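You operate a simulated robot arm through the tools that you are given. There is no shell and no other tool.

You are at the controls of a simulated robot arm. One attempt, no reset.

## Task
Prove the shutter: shut it and press the pedal once, then open it and press again.
Fine: the first press gives no pulse; the second tacks the yellow carrier's links. Keep out from under the lens while the shield is shut and the view shows READY.
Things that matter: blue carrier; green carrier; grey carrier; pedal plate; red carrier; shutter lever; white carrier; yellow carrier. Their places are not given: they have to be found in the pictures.

It is judged by the outcome, as a careful person would: the job done as asked, and still so three seconds after it is handed in. It fails if anything else is knocked over, pushed out of place, dropped, spilled or broken.

## Robot
A 7-joint arm with a three-finger gripper, fixed in place. Base frame: the origin is on the floor under the middle of its stand, x ahead of it, y to its left, z up; the work surface is at about z = 0.8. Readings come in m, rad, newtons and seconds.
It reaches about 1.342 m from its shoulder. Its first joint turns from -2.897 to 2.897 rad. Payload 2.69 kg.
The TCP is the grasp point between the finger pads, 0.03 m short of the fingertips. In the tool frame z runs along the fingers and y along their closing line. The gripper opens to 0.128 m; its body begins 0.117 m behind the TCP.
Orientation is that of the tool frame in the base frame, as [roll, pitch, yaw] about the fixed x, y, z axes, in that order (R = Rz(yaw) Ry(pitch) Rx(roll)). With the fingers straight down and closing along the base's y, the tool's x points along the base's -x, its y along +y and its z along -z.

## Interface
- The arm moves only by the tool play_rows. Its argument "commands" is a list of rows, each a list of 7 numbers: the shift along the tool's x, y, z in m, then the turn, a rotation vector about the tool's x, y, z in degrees, then the finger opening in m, from 0 to 0.128. In form: [[dx, dy, dz, ax, ay, az, hand], ...]. A call has 1 to 20 rows; each row shifts and turns the commanded pose from where the row before left it, along the tool's axes as they then stand. Rows are played at 5 a second. More than 0.05 m and 0.15 rad between two rows, or a gripper value outside its range, and nothing of the call is played. A pose out of reach is approached as far as the arm can. The call stops where the force on the tool passes 60 N (or 10 N more than at its start, if that is more) or the arm is blocked; 0.2 s more then pass. The fingers move at their own pace (about 0.127 m/s each) and stop on an object; they squeeze with about 28 N. The grip force told is the motor's: it shows also when the fingers shut on nothing. Time passes only in rows, and 0.2 s behind the last, so rows that do not move let the fingers close. It gives the time, the measured TCP pose, the force on the tool (base axes), the opening and the grip force at its end, in the units of the frame above (readings bear some noise), with the torque about the TCP (base axes, N m) and any sound that the robot's microphone picked up, and new pictures: "pictures" is both (left out), scene, wrist or none.
- Cameras (640 x 400 px; columns grow to the right, rows downward): "scene" is fixed at [0.3984, 0.655, 1.7251]; the picture's right is [-0.61, -0.79, 0.00], its down [-0.50, 0.38, -0.78] and it looks along [0.62, -0.47, -0.63] (base axes); focal length 238 px, centre (320, 200). "wrist" rides on the gripper at [0.058, 0.054, -0.131] in the tool frame; the picture's right is [-0.68, 0.74, 0.00], its down [-0.62, -0.57, -0.55] and it looks along [-0.40, -0.37, 0.84] (tool axes); focal length 234 px, centre (320, 200).
- lift_body(by): moves the trunk up (or, below 0, down) by that many m; the arm rides with it, the base frame stays. It gives what a move gives, with no picture.
- locate(camera, pixels): for up to 12 pixels [column, row] of the newest picture of that camera ("zoom" is the newest enlarged one), the place [x, y, z] in the base frame of the surface seen there, good to about 0.002 m, but the place of the scene camera against the robot may be out by one fixed shift of up to 0.025 m in any direction. It takes no simulated time.
- close_up(camera, box): a new picture of the part [left, top, right, bottom] of that camera's present view, enlarged. It takes no simulated time.
- close_job(): hands the job in; it is judged then, once.

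Unless the task says otherwise, let go and move clear before handing in.

The tools are called after "Request:" as a command line: name --pt "numbers of a row" for each row, then --argument value for the rest, lists and objects as JSON in quotes. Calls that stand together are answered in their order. play_rows: Moves the arm, as the interface text tells. Its arguments: {"type":"object","properties":{"commands":{"type":"array"},"pictures":{"type":"string","enum":["both","scene","wrist","none"]}},"required":["commands"]} The other tools are called the same way: lift_body (by) moves the trunk up or down; locate (camera, pixels) gives the place of the surface under pixels of a picture; close_up (camera, box) takes an enlarged picture of a part of a camera's view; close_job () hands the job in.

At the start:

```text
time: 0.0
eef_pos: [0.7195, 0.2202, 1.4848]
orientation: [3.139, 0.0, -3.141]
force: [0.3, 0.2, 0.4]
moment: [-0.02, -0.05, -0.04]
opening: 0.1282
grip_force: 0.1
trunk travel left (down, up): [-0.225, 0.125]
```

scene: 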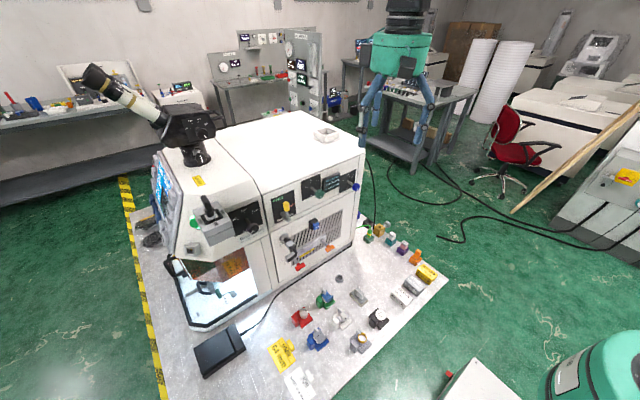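
wrist: 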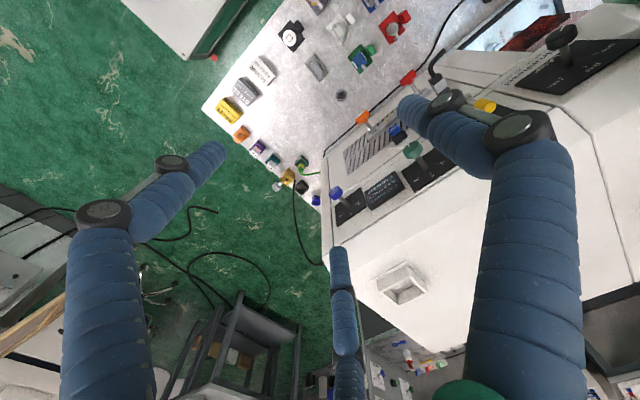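

The scene shows a laser welder with coloured carriers around (300-380, 300-340), a black pedal at (218, 350), and levers on the machine at (285, 210) and (315, 185). I'll enlarge the parts that matter first.

Request:
close_up --camera "scene" --box '[140, 150, 300, 250]'

Request:
close_up --camera "scene" --box '[240, 160, 400, 280]'

Request:
close_up --camera "scene" --box '[140, 230, 300, 330]'

Request:
close_up --camera "scene" --box '[260, 270, 460, 400]'

```text
4.00 times, centred on (220, 200) of scene
```

zoom: 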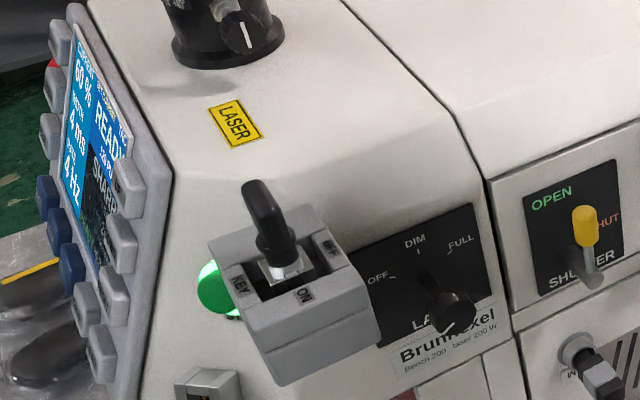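

```text
3.33 times, centred on (320, 220) of scene
```

zoom: 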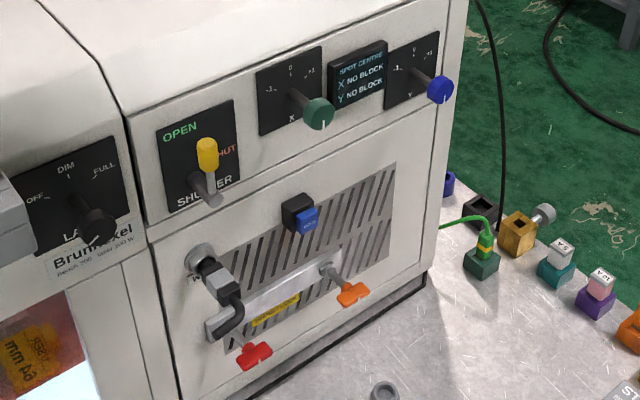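

```text
4.00 times, centred on (220, 280) of scene
```

zoom: 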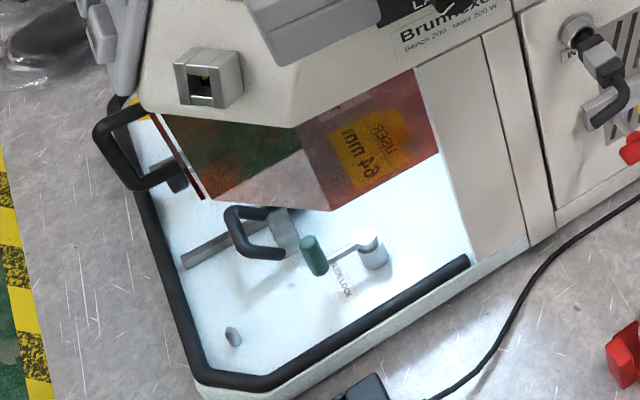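

```text
3.08 times, centred on (360, 335) of scene
```

zoom: 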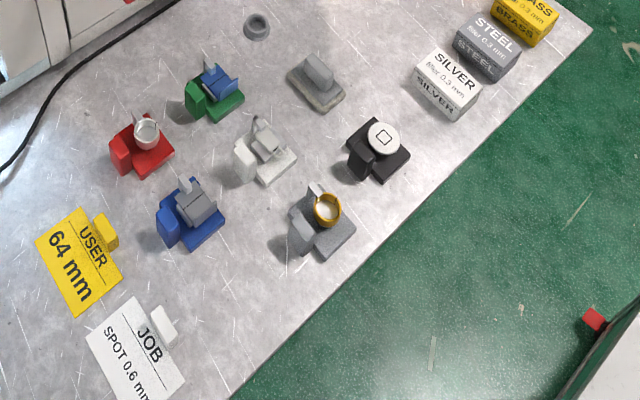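

The carriers in view are red, green, white, blue, grey and black. I don't see a yellow one yet. I'll look closer at the chamber, the screen and the far corner.

Request:
close_up --camera "scene" --box '[170, 250, 260, 306]'

Request:
close_up --camera "scene" --box '[140, 150, 204, 190]'

Request:
close_up --camera "scene" --box '[340, 210, 460, 310]'

Request:
close_up --camera "wrist" --box '[200, 0, 440, 150]'

Request:
close_up --camera "wrist" --box '[400, 0, 640, 150]'

Request:
close_up --camera "scene" --box '[160, 300, 340, 400]'

```text
7.11 times, centred on (215, 278) of scene
```

zoom: 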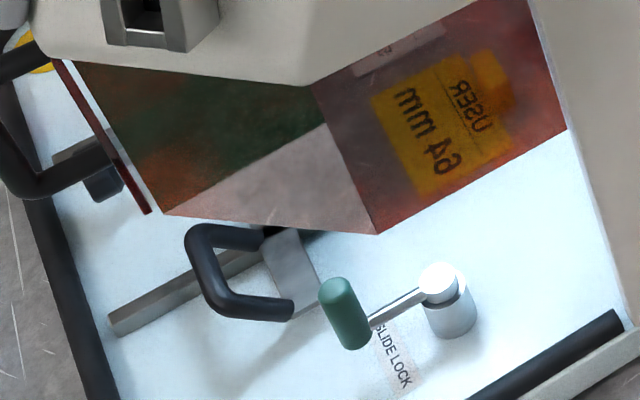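

```text
10.00 times, centred on (172, 170) of scene
```

zoom: 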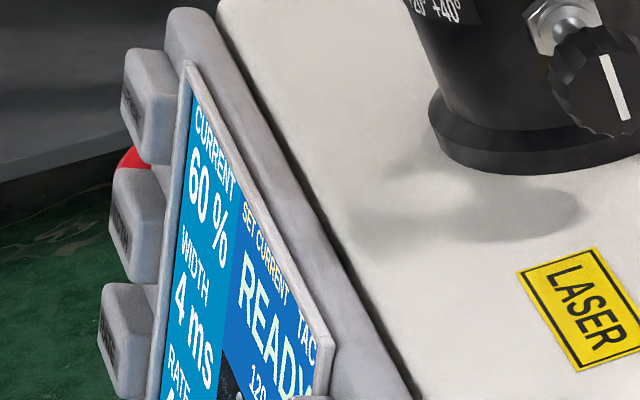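

```text
4.00 times, centred on (400, 260) of scene
```

zoom: 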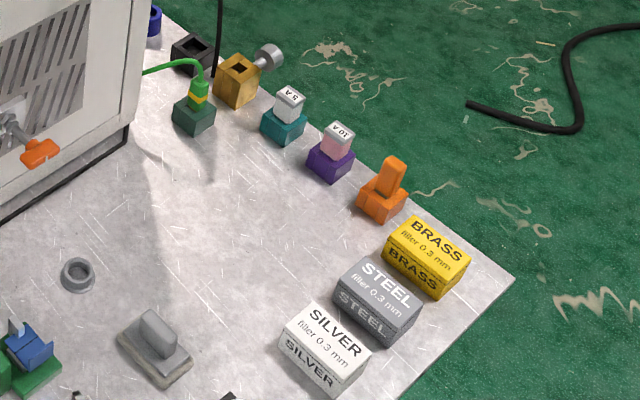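

```text
2.67 times, centred on (320, 75) of wrist
```

zoom: 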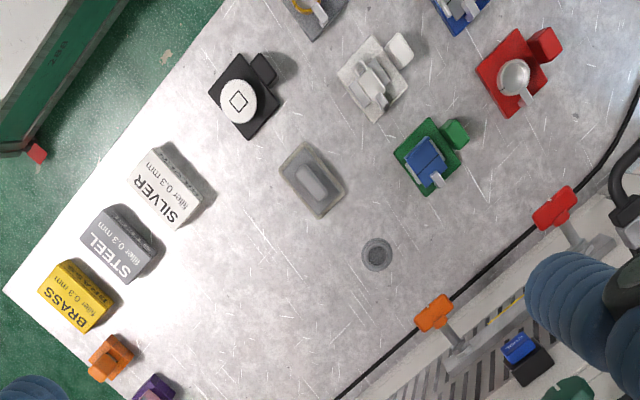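

```text
2.67 times, centred on (520, 75) of wrist
```

zoom: 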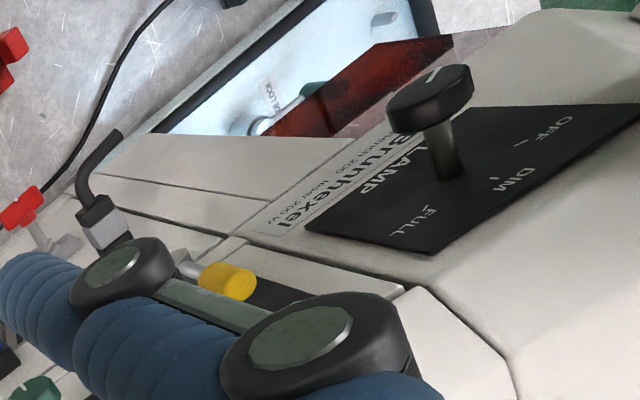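

```text
3.56 times, centred on (250, 350) of scene
```

zoom: 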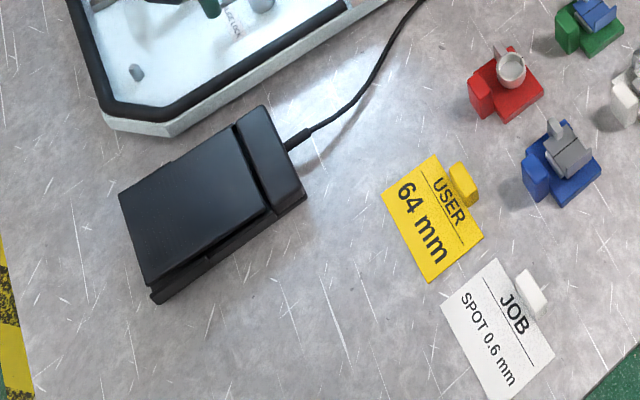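

I'll locate the key points, namely the shutter lever, pedal, chamber corners, carriage handle, a yellow patch near (174,256), the key box and the machine's edges.

Request:
locate --camera "scene" --pixels '[[286, 207], [287, 218], [215, 352], [240, 330], [200, 284], [219, 292], [232, 290], [174, 256], [210, 215], [330, 135], [192, 327], [165, 170]]'

Request:
locate --camera "scene" --pixels '[[302, 316], [324, 299], [342, 319], [318, 340], [360, 342], [378, 319], [278, 352], [298, 382], [176, 275], [236, 385], [203, 266], [255, 220]]'

Request:
close_up --camera "scene" --box '[155, 240, 195, 265]'

```text
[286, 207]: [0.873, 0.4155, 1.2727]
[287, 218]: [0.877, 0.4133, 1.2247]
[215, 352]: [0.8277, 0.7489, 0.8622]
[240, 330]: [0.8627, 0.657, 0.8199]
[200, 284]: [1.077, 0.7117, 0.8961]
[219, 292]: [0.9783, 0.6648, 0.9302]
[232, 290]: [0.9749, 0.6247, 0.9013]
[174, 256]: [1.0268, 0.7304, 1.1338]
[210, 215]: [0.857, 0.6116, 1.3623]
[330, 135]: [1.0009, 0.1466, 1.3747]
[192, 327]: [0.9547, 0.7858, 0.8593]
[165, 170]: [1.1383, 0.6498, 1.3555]
```

```text
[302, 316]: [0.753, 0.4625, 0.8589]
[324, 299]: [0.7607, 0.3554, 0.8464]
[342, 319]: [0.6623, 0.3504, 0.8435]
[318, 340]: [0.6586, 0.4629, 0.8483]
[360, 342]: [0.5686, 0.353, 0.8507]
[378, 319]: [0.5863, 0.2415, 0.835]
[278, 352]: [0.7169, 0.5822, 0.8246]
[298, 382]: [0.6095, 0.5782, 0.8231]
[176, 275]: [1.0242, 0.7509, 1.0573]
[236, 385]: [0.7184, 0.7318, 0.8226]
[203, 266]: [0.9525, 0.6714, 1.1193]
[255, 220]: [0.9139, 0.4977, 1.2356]
```

```text
16.00 times, centred on (175, 252) of scene
```

zoom: 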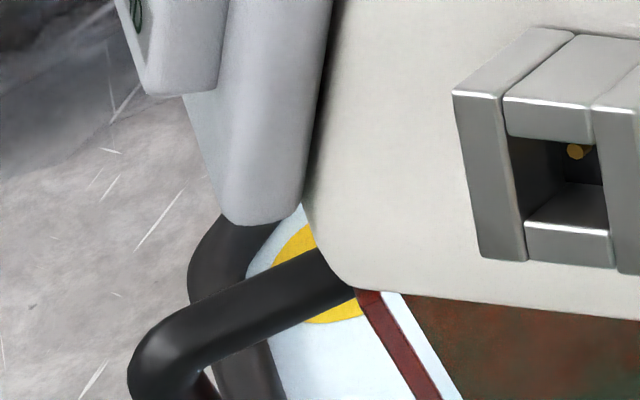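

The machine's control side is at x≈0.87. The chamber is at y≈0.6–0.8 and the pedal at about (0.83,0.75,0.86). The yellow carrier may be hidden in the chamber behind the red shield, so I'll swing the wrist camera round to the front left to look in, staying well clear of the machine.

Request:
play_rows --pt "0.05 0 0 0 0 0 0.128" --pt "0.05 0 0 0 0 0 0.128" --pt "0.05 0 0 0 0 0 0.128" --pt "0 0.05 0 0 0 0 0.128" --pt "0 0.05 0 0 0 0 0.128" --pt "0 0.05 0 0 0 0 0.128" --pt "0 0.05 0 0 0 0 0.128" --pt "0 0.05 0 0 0 0 0.128" --pt "0 0.05 0 0 0 0 0.128" --pt "0 0.05 0 0 0 0 0.128" --pt "0 0.05 0 0 0 0 0.128" --pt "0 0.05 0 0 0 0 0.128" --pt "0 0.05 0 0 0 0 0.128" --pt "0 0.05 0 0 0 0 0.128" --pt "0 0.05 0 0 0 0 0.128" --pt "0 0 0 0 0 -8 0.128" --pt "0 0 0 0 0 -8 0.128" --pt "0 0 0 0 0 -6 0.128"

```text
time: 3.8
eef_pos: [0.5537, 0.7985, 1.4647]
orientation: [-3.138, -0.002, -2.756]
force: [0.7, 2.0, -1.9]
moment: [-0.3, 0.1, 0.04]
opening: 0.128
grip_force: 0.1
out of reach, approached as far as the arm can: row 15
trunk travel left (down, up): [-0.225, 0.125]
```

scene: 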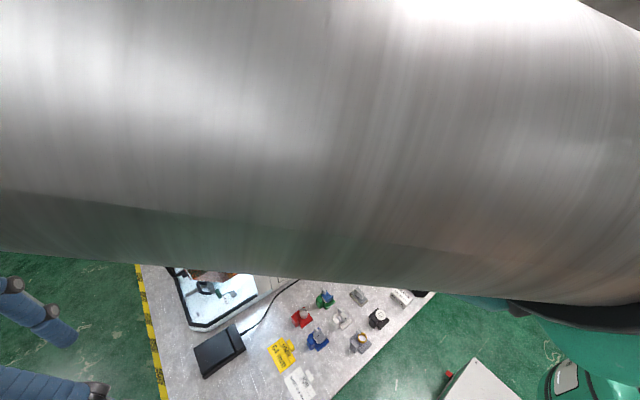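
wrist: 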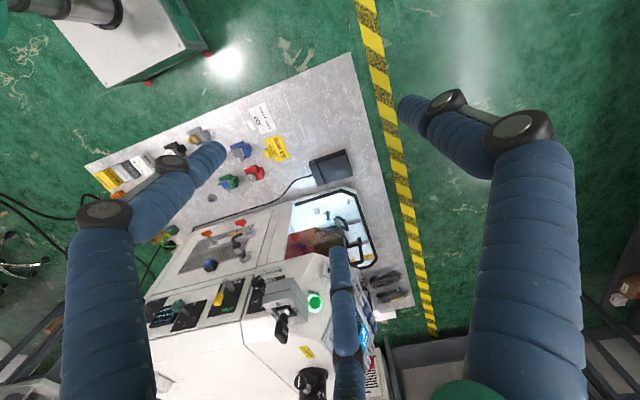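

I can now see the whole bench from above, inverted. The machine front with the screen faces +y and the chamber is near (330,220). I'll lower and tilt the camera up to look into the chamber.

Request:
play_rows --pt "0 0 0.05 0 0 0 0.128" --pt "0 0 0.05 0 0 0 0.128" --pt "0 0 0.05 0 0 0 0.128" --pt "0 0 0.05 0 0 0 0.128" --pt "0 0 0.05 0 0 0 0.128" --pt "0 0 0.05 0 0 0 0.128" --pt "0 0 0.05 0 0 0 0.128" --pt "0 0 0 5.6 -6.1 0 0.128" --pt "0 0 0 5.6 -6.1 0 0.128" --pt "0 0 0 5.6 -6.1 0 0.128" --pt "0 0 0 5.6 -6.1 0 0.128"

```text
time: 6.2
eef_pos: [0.5521, 0.7952, 1.1195]
orientation: [-2.725, 0.417, -2.669]
force: [-0.1, -0.5, 0.2]
moment: [-0.03, -0.01, 0.0]
opening: 0.128
grip_force: 0.0
trunk travel left (down, up): [-0.225, 0.125]
```

scene: 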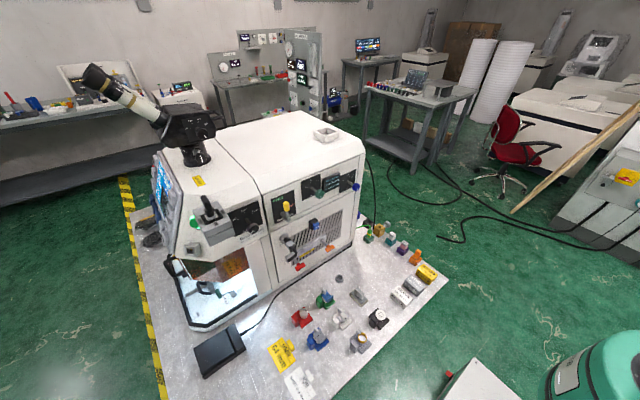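
wrist: 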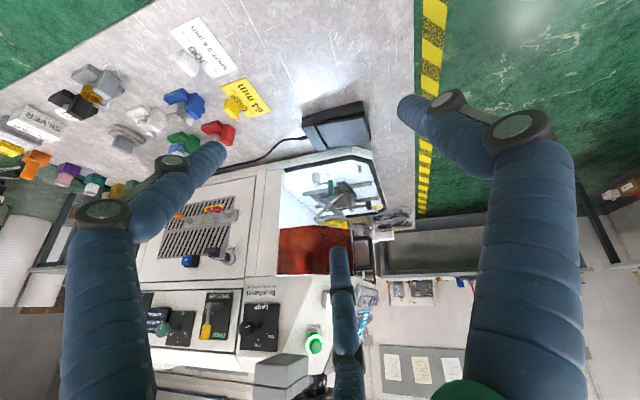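

Request:
close_up --camera "wrist" --box '[264, 140, 408, 230]'

Request:
close_up --camera "wrist" --box '[264, 220, 424, 320]'

Request:
close_up --camera "wrist" --box '[140, 270, 300, 370]'

```text
4.44 times, centred on (336, 185) of wrist
```

zoom: 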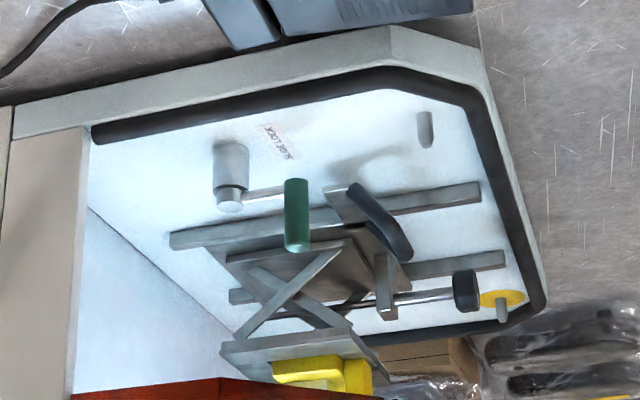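

```text
4.00 times, centred on (344, 270) of wrist
```

zoom: 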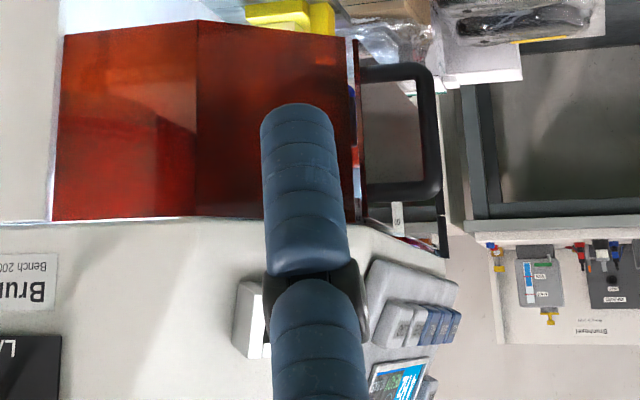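

```text
4.00 times, centred on (220, 320) of wrist
```

zoom: 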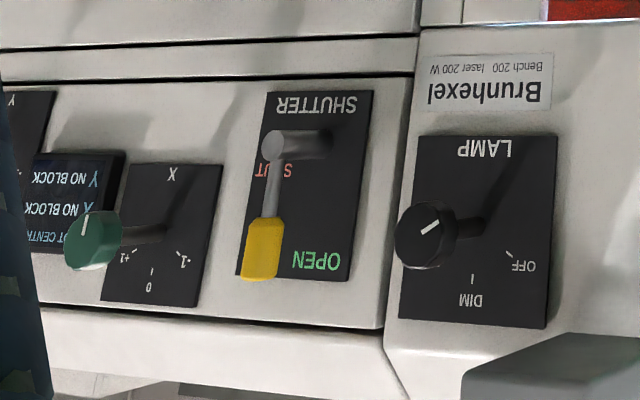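

The yellow carrier already sits on the jack inside the chamber, and the shutter lever points up at OPEN, with SHUT to its right. I'll read the screen more closely.

Request:
close_up --camera "scene" --box '[145, 160, 193, 190]'

Request:
close_up --camera "scene" --box '[145, 180, 193, 210]'

Request:
close_up --camera "wrist" --box '[340, 270, 404, 310]'

Request:
close_up --camera "wrist" --box '[290, 90, 386, 150]'

Request:
close_up --camera "scene" --box '[262, 180, 310, 240]'

```text
13.33 times, centred on (169, 175) of scene
```

zoom: 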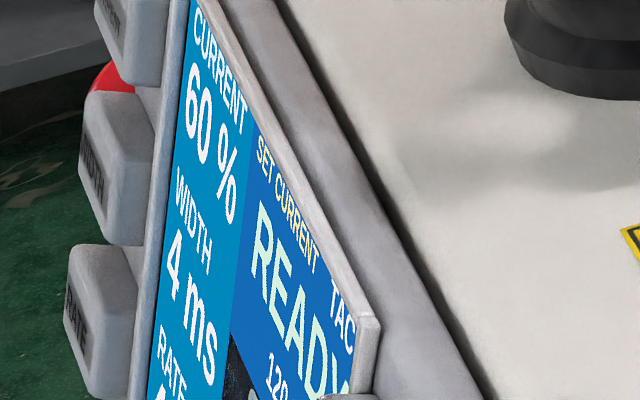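

```text
13.33 times, centred on (169, 195) of scene
```

zoom: 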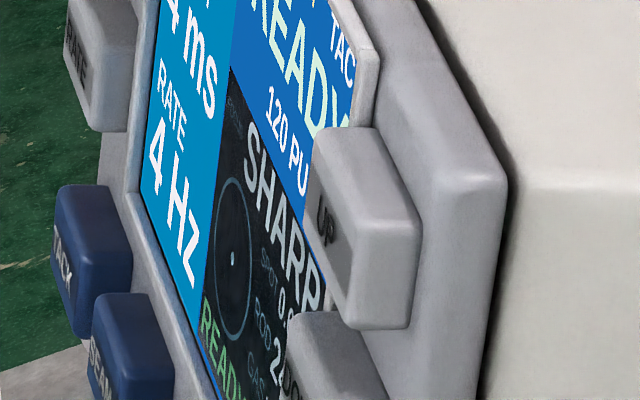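

```text
10.00 times, centred on (372, 290) of wrist
```

zoom: 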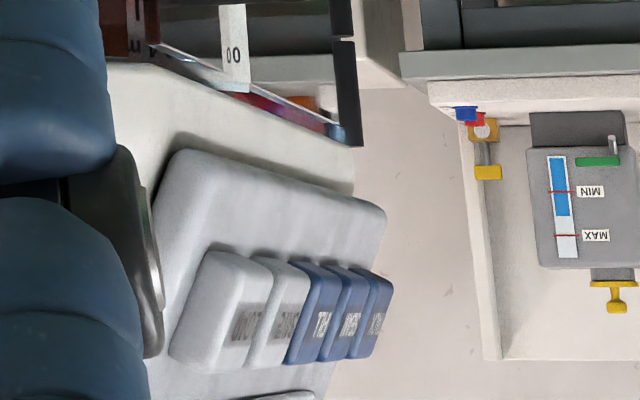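

```text
6.67 times, centred on (338, 120) of wrist
```

zoom: 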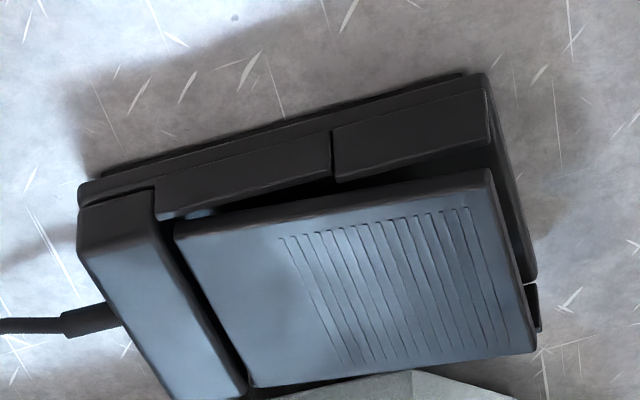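

```text
6.67 times, centred on (286, 210) of scene
```

zoom: 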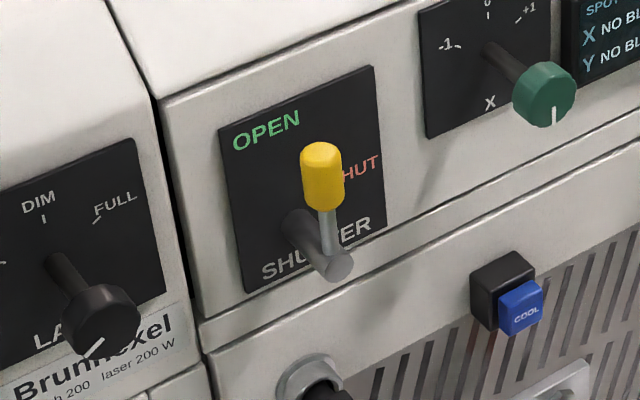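

The lever sits straight up (OPEN), and the screen shows READY, SHARP and a "120 PU…" counter. I'll measure the lever and pedal with the wrist camera, since it isn't subject to the scene camera's shift, and compare with the scene camera.

Request:
locate --camera "wrist" --pixels '[[205.5, 337], [205.5, 330], [205.5, 324], [206, 318], [208, 306], [216, 305], [222, 306], [207, 293], [233, 294], [227, 339], [218, 331], [200, 338]]'

Request:
locate --camera "scene" --pixels '[[286.5, 205], [286.3, 202], [286, 192.5], [286.7, 214], [287.3, 220], [284, 216], [278.5, 190.5], [290.2, 185.2], [280.5, 202], [291.2, 197.5], [282.6, 182], [289, 206]]'

Request:
locate --camera "wrist" --pixels '[[318, 126], [330, 123], [342, 122], [354, 121], [362, 119], [318, 144], [330, 147], [345, 143], [366, 139], [350, 133], [307, 130], [318, 118]]'

Request:
close_up --camera "wrist" --box '[180, 280, 260, 350]'

```text
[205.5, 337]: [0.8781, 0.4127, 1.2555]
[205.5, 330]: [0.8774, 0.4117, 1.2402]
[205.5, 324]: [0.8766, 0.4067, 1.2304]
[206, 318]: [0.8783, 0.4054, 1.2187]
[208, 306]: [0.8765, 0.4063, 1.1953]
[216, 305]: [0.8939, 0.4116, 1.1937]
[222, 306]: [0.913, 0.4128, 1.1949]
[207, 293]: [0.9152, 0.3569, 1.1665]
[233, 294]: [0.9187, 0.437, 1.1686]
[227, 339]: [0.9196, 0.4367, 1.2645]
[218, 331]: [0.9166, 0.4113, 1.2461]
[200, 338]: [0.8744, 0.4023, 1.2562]
```

```text
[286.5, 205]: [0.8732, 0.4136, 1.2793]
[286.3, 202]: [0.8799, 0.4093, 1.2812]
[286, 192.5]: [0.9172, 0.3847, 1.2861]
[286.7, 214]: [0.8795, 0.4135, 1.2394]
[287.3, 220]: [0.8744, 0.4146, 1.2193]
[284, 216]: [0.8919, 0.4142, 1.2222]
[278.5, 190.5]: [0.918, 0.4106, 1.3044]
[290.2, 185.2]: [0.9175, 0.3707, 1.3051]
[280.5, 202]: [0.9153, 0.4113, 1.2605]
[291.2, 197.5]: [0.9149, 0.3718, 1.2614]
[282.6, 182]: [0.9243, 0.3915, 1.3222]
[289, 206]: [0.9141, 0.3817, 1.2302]
```

```text
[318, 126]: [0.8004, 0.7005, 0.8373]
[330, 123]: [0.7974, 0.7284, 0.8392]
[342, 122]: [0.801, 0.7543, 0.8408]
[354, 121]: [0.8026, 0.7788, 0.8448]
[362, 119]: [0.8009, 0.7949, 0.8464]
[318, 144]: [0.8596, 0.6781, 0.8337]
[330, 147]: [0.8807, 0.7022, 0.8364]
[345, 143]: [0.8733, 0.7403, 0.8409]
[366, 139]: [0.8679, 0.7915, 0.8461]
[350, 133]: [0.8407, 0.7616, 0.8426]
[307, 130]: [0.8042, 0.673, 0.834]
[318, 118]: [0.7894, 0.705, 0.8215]
```

```text
5.71 times, centred on (220, 315) of wrist
```

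zoom: 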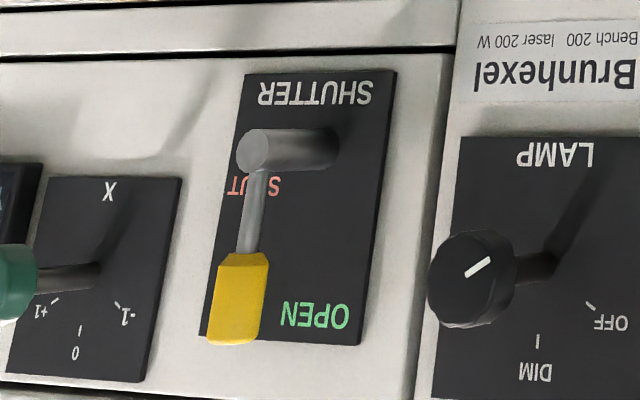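

The wrist frame puts the lever shaft at about y 0.411, z 1.195, with the lever going up to z≈1.262 at x≈0.88. The scene camera reads about 0.022 m too high. Next I'll measure the neighbouring knobs and fittings so I can plan a collision-free push.

Request:
locate --camera "scene" --pixels '[[319.5, 194], [322, 196], [312, 188], [318, 189], [250, 222], [263, 217], [313, 224], [318, 224], [290, 237], [297, 250], [300, 266], [327, 248]]'

Request:
locate --camera "wrist" --pixels '[[166, 326], [163, 328], [175, 327], [181, 327], [245, 329], [250, 322], [262, 324], [188, 261], [226, 255], [215, 208], [207, 200], [290, 360]]'

Request:
close_up --camera "scene" --box '[265, 170, 345, 280]'

Request:
close_up --camera "wrist" --box '[140, 190, 300, 300]'

```text
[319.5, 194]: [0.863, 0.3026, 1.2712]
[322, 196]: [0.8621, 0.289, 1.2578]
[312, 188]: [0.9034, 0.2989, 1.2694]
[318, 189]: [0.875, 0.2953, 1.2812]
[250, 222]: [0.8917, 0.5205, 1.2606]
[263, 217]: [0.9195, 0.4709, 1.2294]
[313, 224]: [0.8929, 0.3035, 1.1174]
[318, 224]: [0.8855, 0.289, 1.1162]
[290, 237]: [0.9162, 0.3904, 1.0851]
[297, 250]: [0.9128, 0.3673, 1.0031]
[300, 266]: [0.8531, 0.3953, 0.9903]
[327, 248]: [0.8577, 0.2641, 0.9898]
```

```text
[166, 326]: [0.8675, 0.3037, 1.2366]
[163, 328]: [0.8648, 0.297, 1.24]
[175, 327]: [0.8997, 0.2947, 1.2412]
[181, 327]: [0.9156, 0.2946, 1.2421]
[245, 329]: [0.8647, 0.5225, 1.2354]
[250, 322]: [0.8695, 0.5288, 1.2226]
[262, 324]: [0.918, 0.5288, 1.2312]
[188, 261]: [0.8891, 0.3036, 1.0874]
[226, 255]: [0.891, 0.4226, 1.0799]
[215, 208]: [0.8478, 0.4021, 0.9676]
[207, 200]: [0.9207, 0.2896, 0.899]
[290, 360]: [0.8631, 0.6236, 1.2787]
```

```text
3.64 times, centred on (305, 225) of scene
```

zoom: 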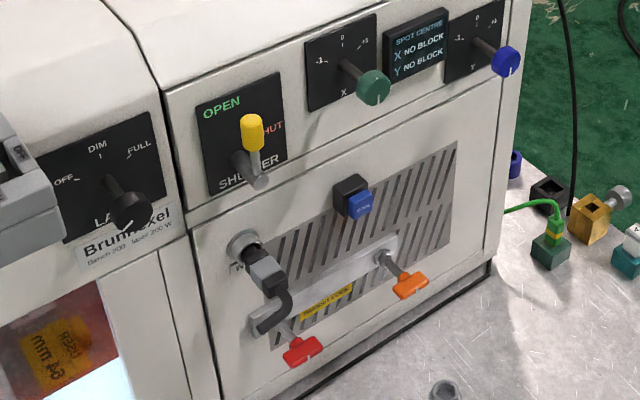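

```text
3.64 times, centred on (220, 245) of wrist
```

zoom: 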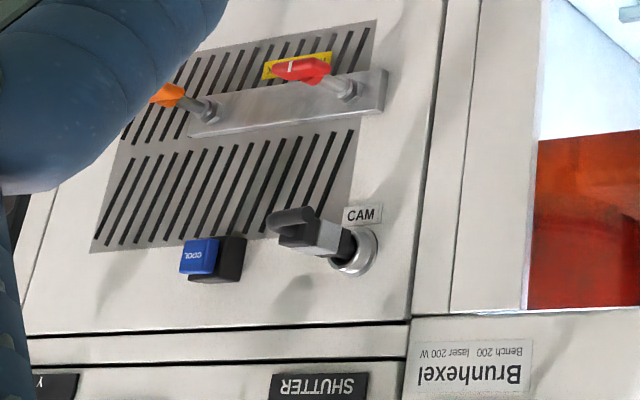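

The neighbours are the X knob at y≈0.294, z≈1.242 and the lamp knob at y≈0.529, so there's room for closed fingers on either side of the lever. I'll close the hand, tilt the fingers to 30° below horizontal pointing +x, and move to a standoff in front of the lever.

Request:
play_rows --pt "0 0 0 -0.894 -6.06 5.45 0.0" --pt "0 0 0 -0.894 -6.06 5.45 0.0" --pt "0 0 0 -0.894 -6.06 5.45 0.0" --pt "0 0 0 -0.894 -6.06 5.45 0.0" --pt "0 0 0 -0.894 -6.06 5.45 0.0" --pt "-0.02554 -0.0361 0.00424 0 0 0 0.0" --pt "-0.02554 -0.0361 0.00424 0 0 0 0.0" --pt "-0.02554 -0.0361 0.00424 0 0 0 0.0" --pt "-0.02554 -0.0361 0.00424 0 0 0 0.0" --pt "-0.02554 -0.0361 0.00424 0 0 0 0.0" --pt "-0.02554 -0.0361 0.00424 0 0 0 0.0" --pt "-0.02554 -0.0361 0.00424 0 0 0 0.0" --pt "-0.02554 -0.0361 0.00424 0 0 0 0.0" --pt "-0.02554 -0.0361 0.00424 0 0 0 0.0"

```text
time: 9.2
eef_pos: [0.6999, 0.4707, 1.2998]
orientation: [-3.137, 1.045, -3.138]
force: [-0.6, -0.3, 0.2]
moment: [0.01, 0.01, 0.01]
opening: 0.002
grip_force: 27.9
trunk travel left (down, up): [-0.225, 0.125]
```

scene: 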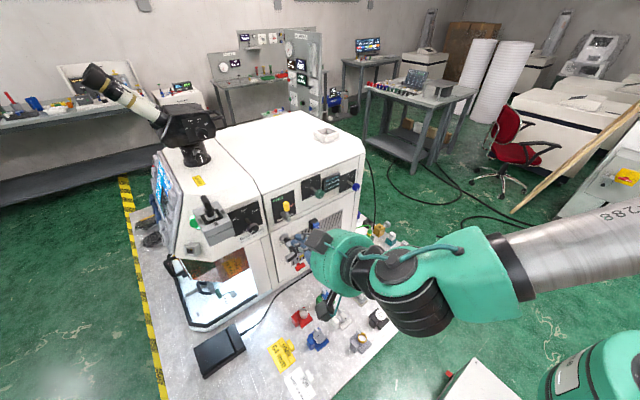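
wrist: 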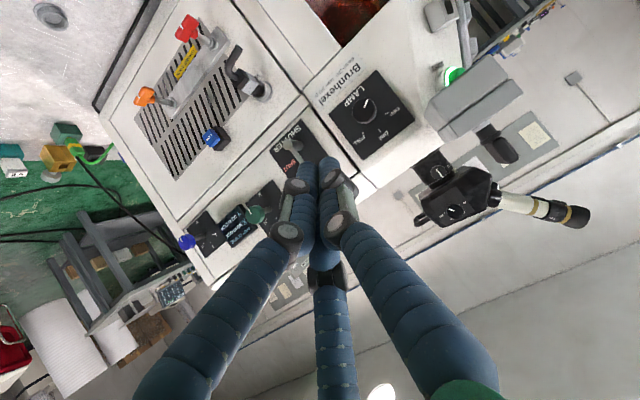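

The pose matches the command exactly and the hand is closed. I'll check the fist shape and the lever in close-up.

Request:
close_up --camera "wrist" --box '[230, 90, 390, 260]'

Request:
close_up --camera "scene" --box '[250, 170, 410, 290]'

Request:
locate --camera "wrist" --pixels '[[300, 165], [324, 162], [345, 180], [298, 187], [287, 145], [295, 150], [366, 110], [254, 215], [340, 222], [318, 190], [302, 175], [334, 165]]'

```text
2.35 times, centred on (310, 175) of wrist
```

zoom: 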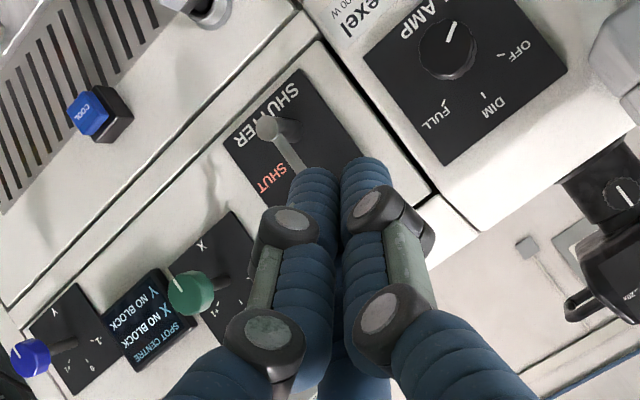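

```text
3.33 times, centred on (330, 230) of scene
```

zoom: 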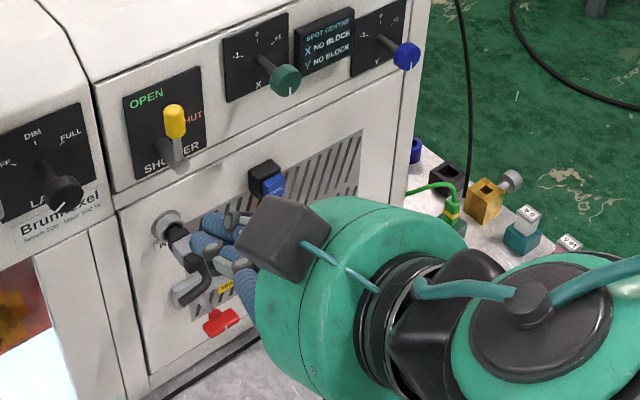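

```text
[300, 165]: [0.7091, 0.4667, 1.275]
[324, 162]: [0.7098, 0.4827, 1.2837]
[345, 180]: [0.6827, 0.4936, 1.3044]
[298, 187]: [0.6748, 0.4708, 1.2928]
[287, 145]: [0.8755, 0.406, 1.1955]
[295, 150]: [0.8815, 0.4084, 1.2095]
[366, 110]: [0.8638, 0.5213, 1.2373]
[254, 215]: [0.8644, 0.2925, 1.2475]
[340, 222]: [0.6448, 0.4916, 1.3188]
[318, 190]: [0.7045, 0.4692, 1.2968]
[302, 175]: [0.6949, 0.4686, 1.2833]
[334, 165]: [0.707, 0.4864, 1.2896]
```

The closed fingers make a cluster about 0.05 m wide, and the lever, still pointing up, is at y≈0.41. I'll advance to the +y side of the lever knob, keeping clear of the lamp knob.

Request:
play_rows --pt "-0.0107 -0.0022 0.0435 0 0 0 0.0" --pt "-0.0107 -0.0022 0.0435 0 0 0 0.0" --pt "-0.0107 -0.0022 0.0435 0 0 0 0.0" --pt "-0.0107 -0.0022 0.0435 0 0 0 0.0"

Request:
close_up --camera "wrist" --box '[230, 60, 390, 200]'

Request:
close_up --camera "scene" --box '[230, 160, 350, 260]'

```text
time: 10.2
eef_pos: [0.8731, 0.4607, 1.2466]
orientation: [-3.139, 1.043, -3.14]
force: [-0.1, 0.1, -0.9]
moment: [0.01, -0.01, 0.0]
opening: 0.0022
grip_force: 28.5
trunk travel left (down, up): [-0.225, 0.125]
```

scene: 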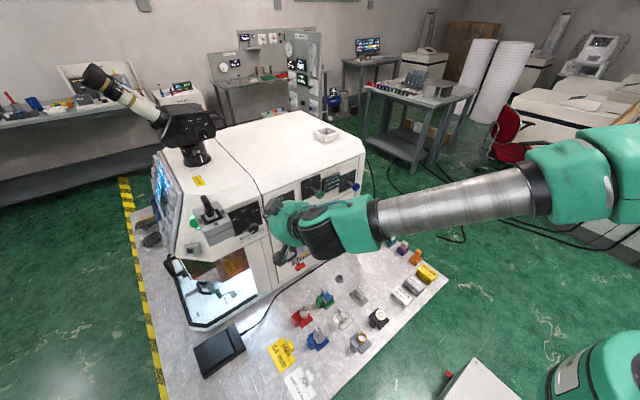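
wrist: 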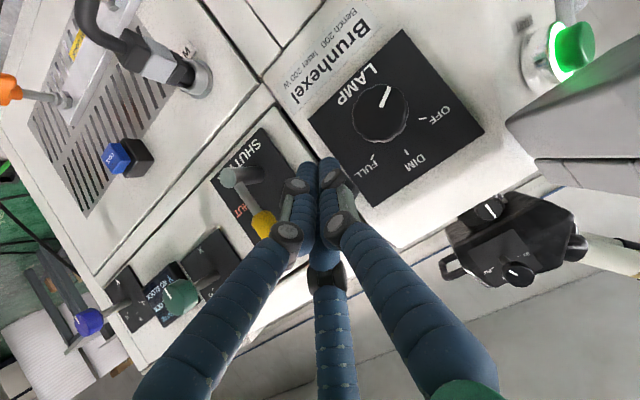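

```text
2.86 times, centred on (310, 130) of wrist
```

zoom: 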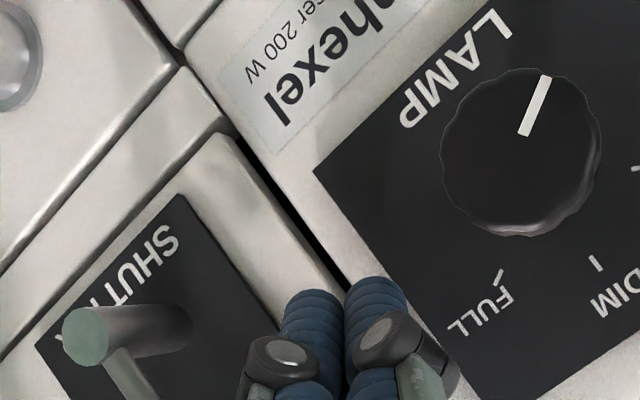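

```text
4.00 times, centred on (290, 210) of scene
```

zoom: 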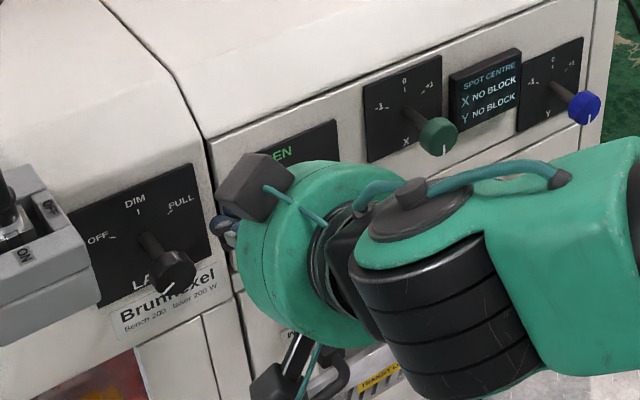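

The fingertips are between the lever and the lamp knob, with the yellow knob at wrist (264,222). I'll push slowly toward -y to swing the lever toward SHUT.

Request:
play_rows --pt "0 -0.01 0 0 0 0 0.0" --pt "0 -0.01 0 0 0 0 0.0" --pt "0 -0.01 0 0 0 0 0.0" --pt "0 -0.01 0 0 0 0 0.0" --pt "0 -0.01 0 0 0 0 0.0" --pt "0 -0.01 0 0 0 0 0.0" --pt "0 -0.01 0 0 0 0 0.0"

Request:
close_up --camera "wrist" --box '[180, 100, 380, 260]'

```text
time: 11.8
eef_pos: [0.872, 0.3912, 1.2503]
orientation: [-3.141, 1.045, -3.141]
force: [0.6, 0.4, 0.1]
moment: [-0.01, -0.04, 0.0]
opening: 0.0024
grip_force: 28.6
trunk travel left (down, up): [-0.225, 0.125]
```

scene: 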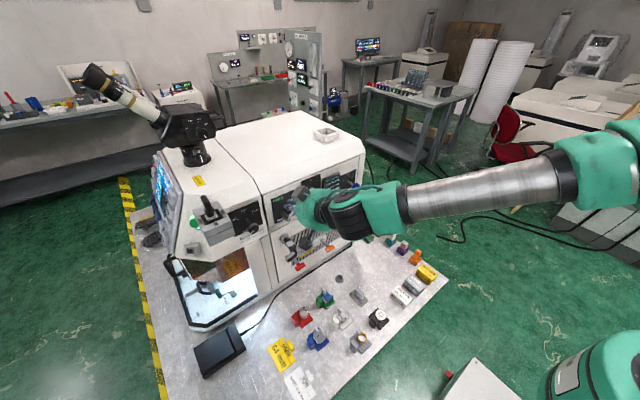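
wrist: 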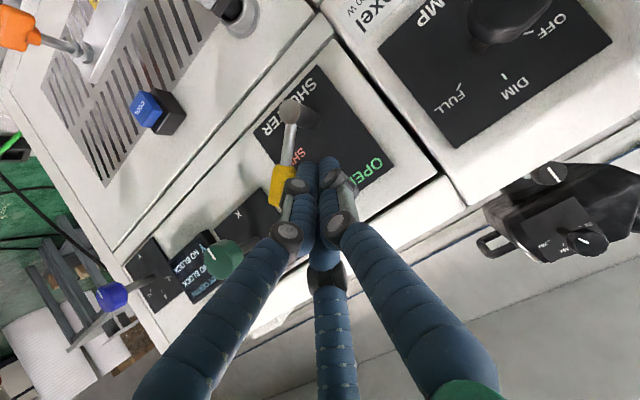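

```text
2.50 times, centred on (280, 180) of wrist
```

zoom: 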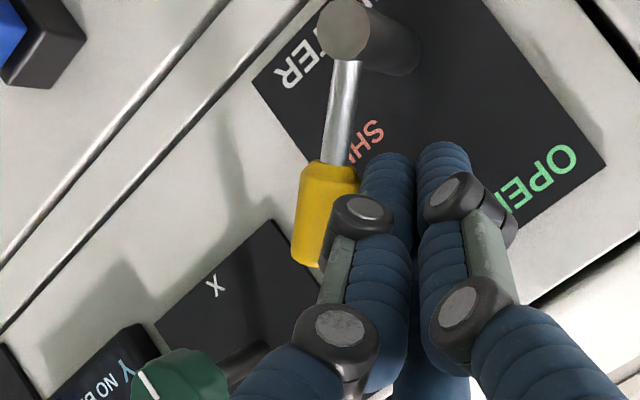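

The lever has started to swing and the force is still small. I'll measure its angle.

Request:
locate --camera "wrist" --pixels '[[290, 107], [287, 145], [282, 170], [278, 200], [274, 185], [270, 195]]'

```text
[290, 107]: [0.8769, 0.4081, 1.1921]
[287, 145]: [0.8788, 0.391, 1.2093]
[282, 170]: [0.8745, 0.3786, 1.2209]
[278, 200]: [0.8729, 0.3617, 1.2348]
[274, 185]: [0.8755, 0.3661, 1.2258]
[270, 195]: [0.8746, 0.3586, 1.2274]
```

The lever is now about 47° from vertical. I'll follow the arc further with small steps and watch the force.

Request:
play_rows --pt "0.00286 -0.0055 0.00165 0 0 0 0.0" --pt "0.00286 -0.0055 0.00165 0 0 0 0.0" --pt "0.00407 -0.0055 0.00235 0 0 0 0.0" --pt "0.00407 -0.0055 0.00235 0 0 0 0.0" --pictures "wrist"

Request:
close_up --camera "wrist" --box '[180, 100, 380, 260]'

```text
time: 12.8
eef_pos: [0.8729, 0.371, 1.2353]
orientation: [3.141, 1.047, -3.141]
force: [3.0, 4.7, 7.0]
moment: [0.07, -0.19, 0.12]
opening: 0.0024
grip_force: 27.4
trunk travel left (down, up): [-0.225, 0.125]
```

wrist: 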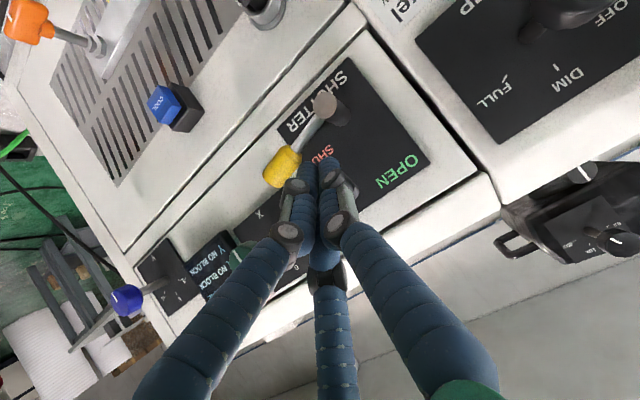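

```text
2.50 times, centred on (280, 180) of wrist
```

zoom: 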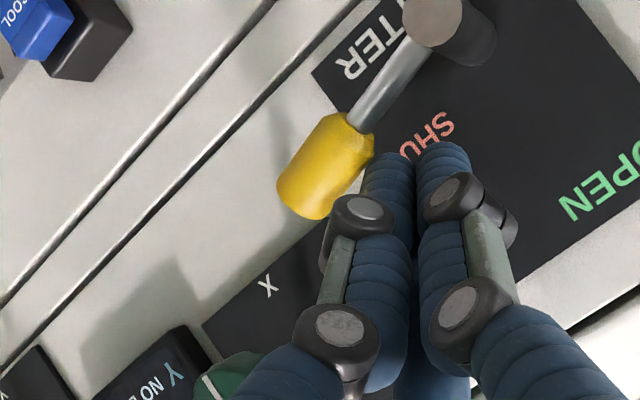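

Contact force has risen to about 9 N. I'll measure the lever angle again.

Request:
locate --camera "wrist" --pixels '[[325, 107], [305, 135], [291, 155], [285, 165], [272, 175], [280, 180]]'

Request:
close_up --camera "scene" --box '[145, 160, 193, 210]'

```text
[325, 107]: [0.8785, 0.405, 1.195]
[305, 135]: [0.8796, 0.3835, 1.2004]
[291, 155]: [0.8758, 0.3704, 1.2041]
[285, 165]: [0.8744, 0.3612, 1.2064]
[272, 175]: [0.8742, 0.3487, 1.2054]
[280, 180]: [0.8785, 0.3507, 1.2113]
```

```text
8.00 times, centred on (169, 185) of scene
```

zoom: 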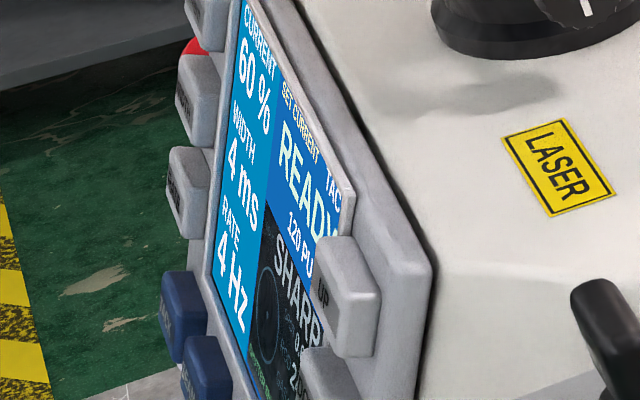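

The lever is at about 76° and the resistance is rising. I'll push a little further along the arc to find the end stop.

Request:
play_rows --pt "0.0026 -0.003 0.0015 0 0 0 0.0" --pt "0.0026 -0.003 0.0015 0 0 0 0.0" --pictures "wrist"

Request:
close_up --camera "wrist" --box '[180, 100, 380, 260]'

```text
time: 13.4
eef_pos: [0.8728, 0.3647, 1.2355]
orientation: [3.137, 1.053, 3.138]
force: [14.2, 17.3, 32.7]
moment: [0.32, -0.78, 0.5]
opening: 0.0021
grip_force: 28.2
trunk travel left (down, up): [-0.225, 0.125]
```

wrist: 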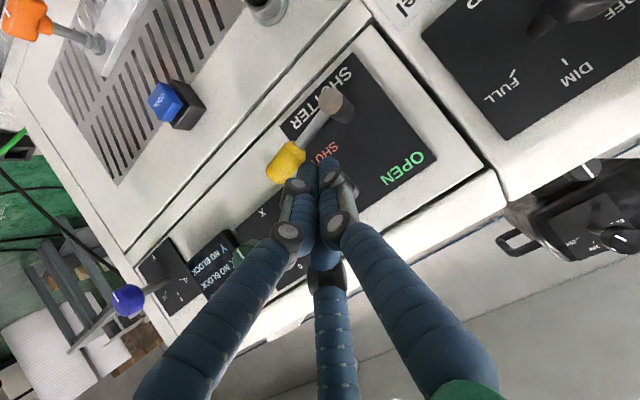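

```text
2.50 times, centred on (280, 180) of wrist
```

zoom: 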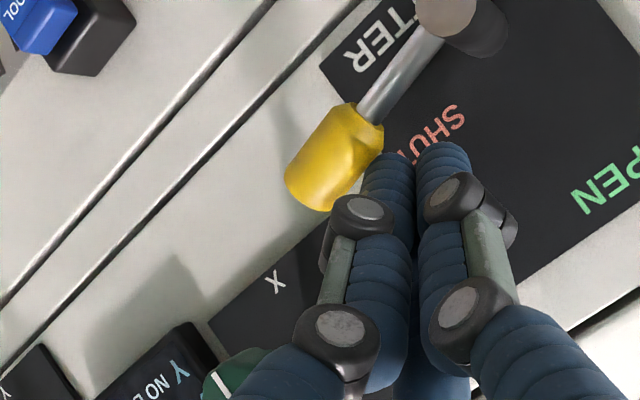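

The force jumped to about 40 N with the lever no longer moving, so it's on its SHUT stop. I'll back off up and left and check that it stays there.

Request:
play_rows --pt "-0.0087 0.002 -0.005 0 0 0 0.0" --pt "-0.0087 0.004 -0.005 0 0 0 0.0" --pt "-0.0087 0.01 -0.005 0 0 0 0.0" --pt "-0.0087 0.02 -0.005 0 0 0 0.0"

Request:
close_up --camera "wrist" --box '[180, 100, 380, 260]'

Request:
close_up --camera "scene" --box '[145, 160, 209, 210]'

```text
time: 14.4
eef_pos: [0.8716, 0.3981, 1.2658]
orientation: [-3.14, 1.044, -3.139]
force: [0.4, 0.5, 0.2]
moment: [0.03, -0.03, 0.05]
opening: 0.0018
grip_force: 28.1
trunk travel left (down, up): [-0.225, 0.125]
```

scene: 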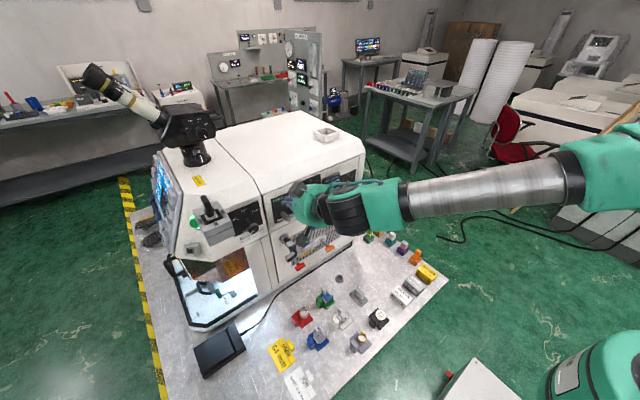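
wrist: 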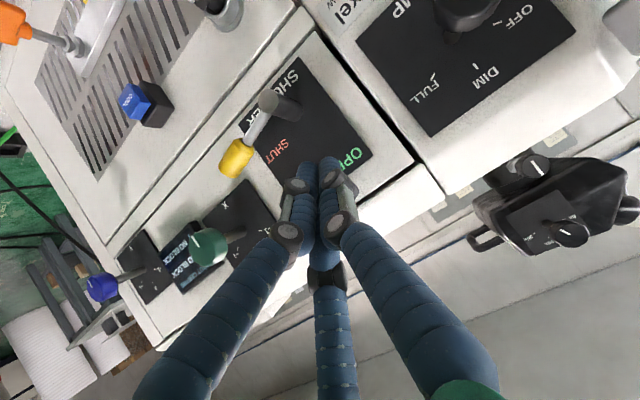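

```text
2.50 times, centred on (280, 180) of wrist
```

zoom: 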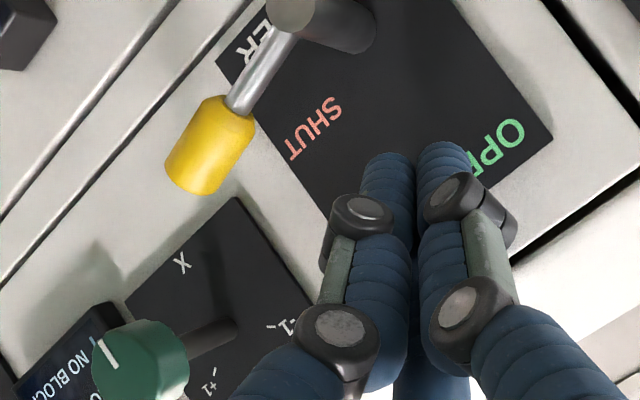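

```text
8.00 times, centred on (177, 185) of scene
```

zoom: 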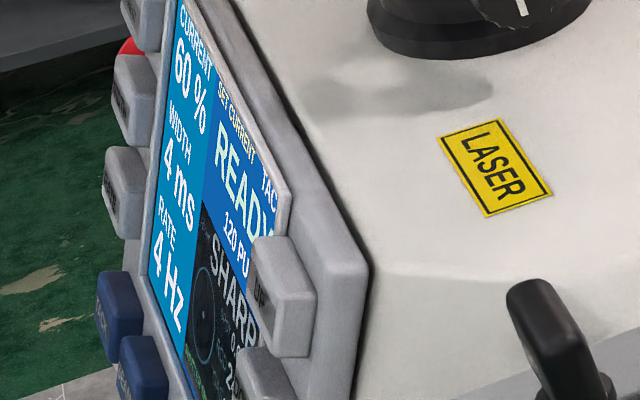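

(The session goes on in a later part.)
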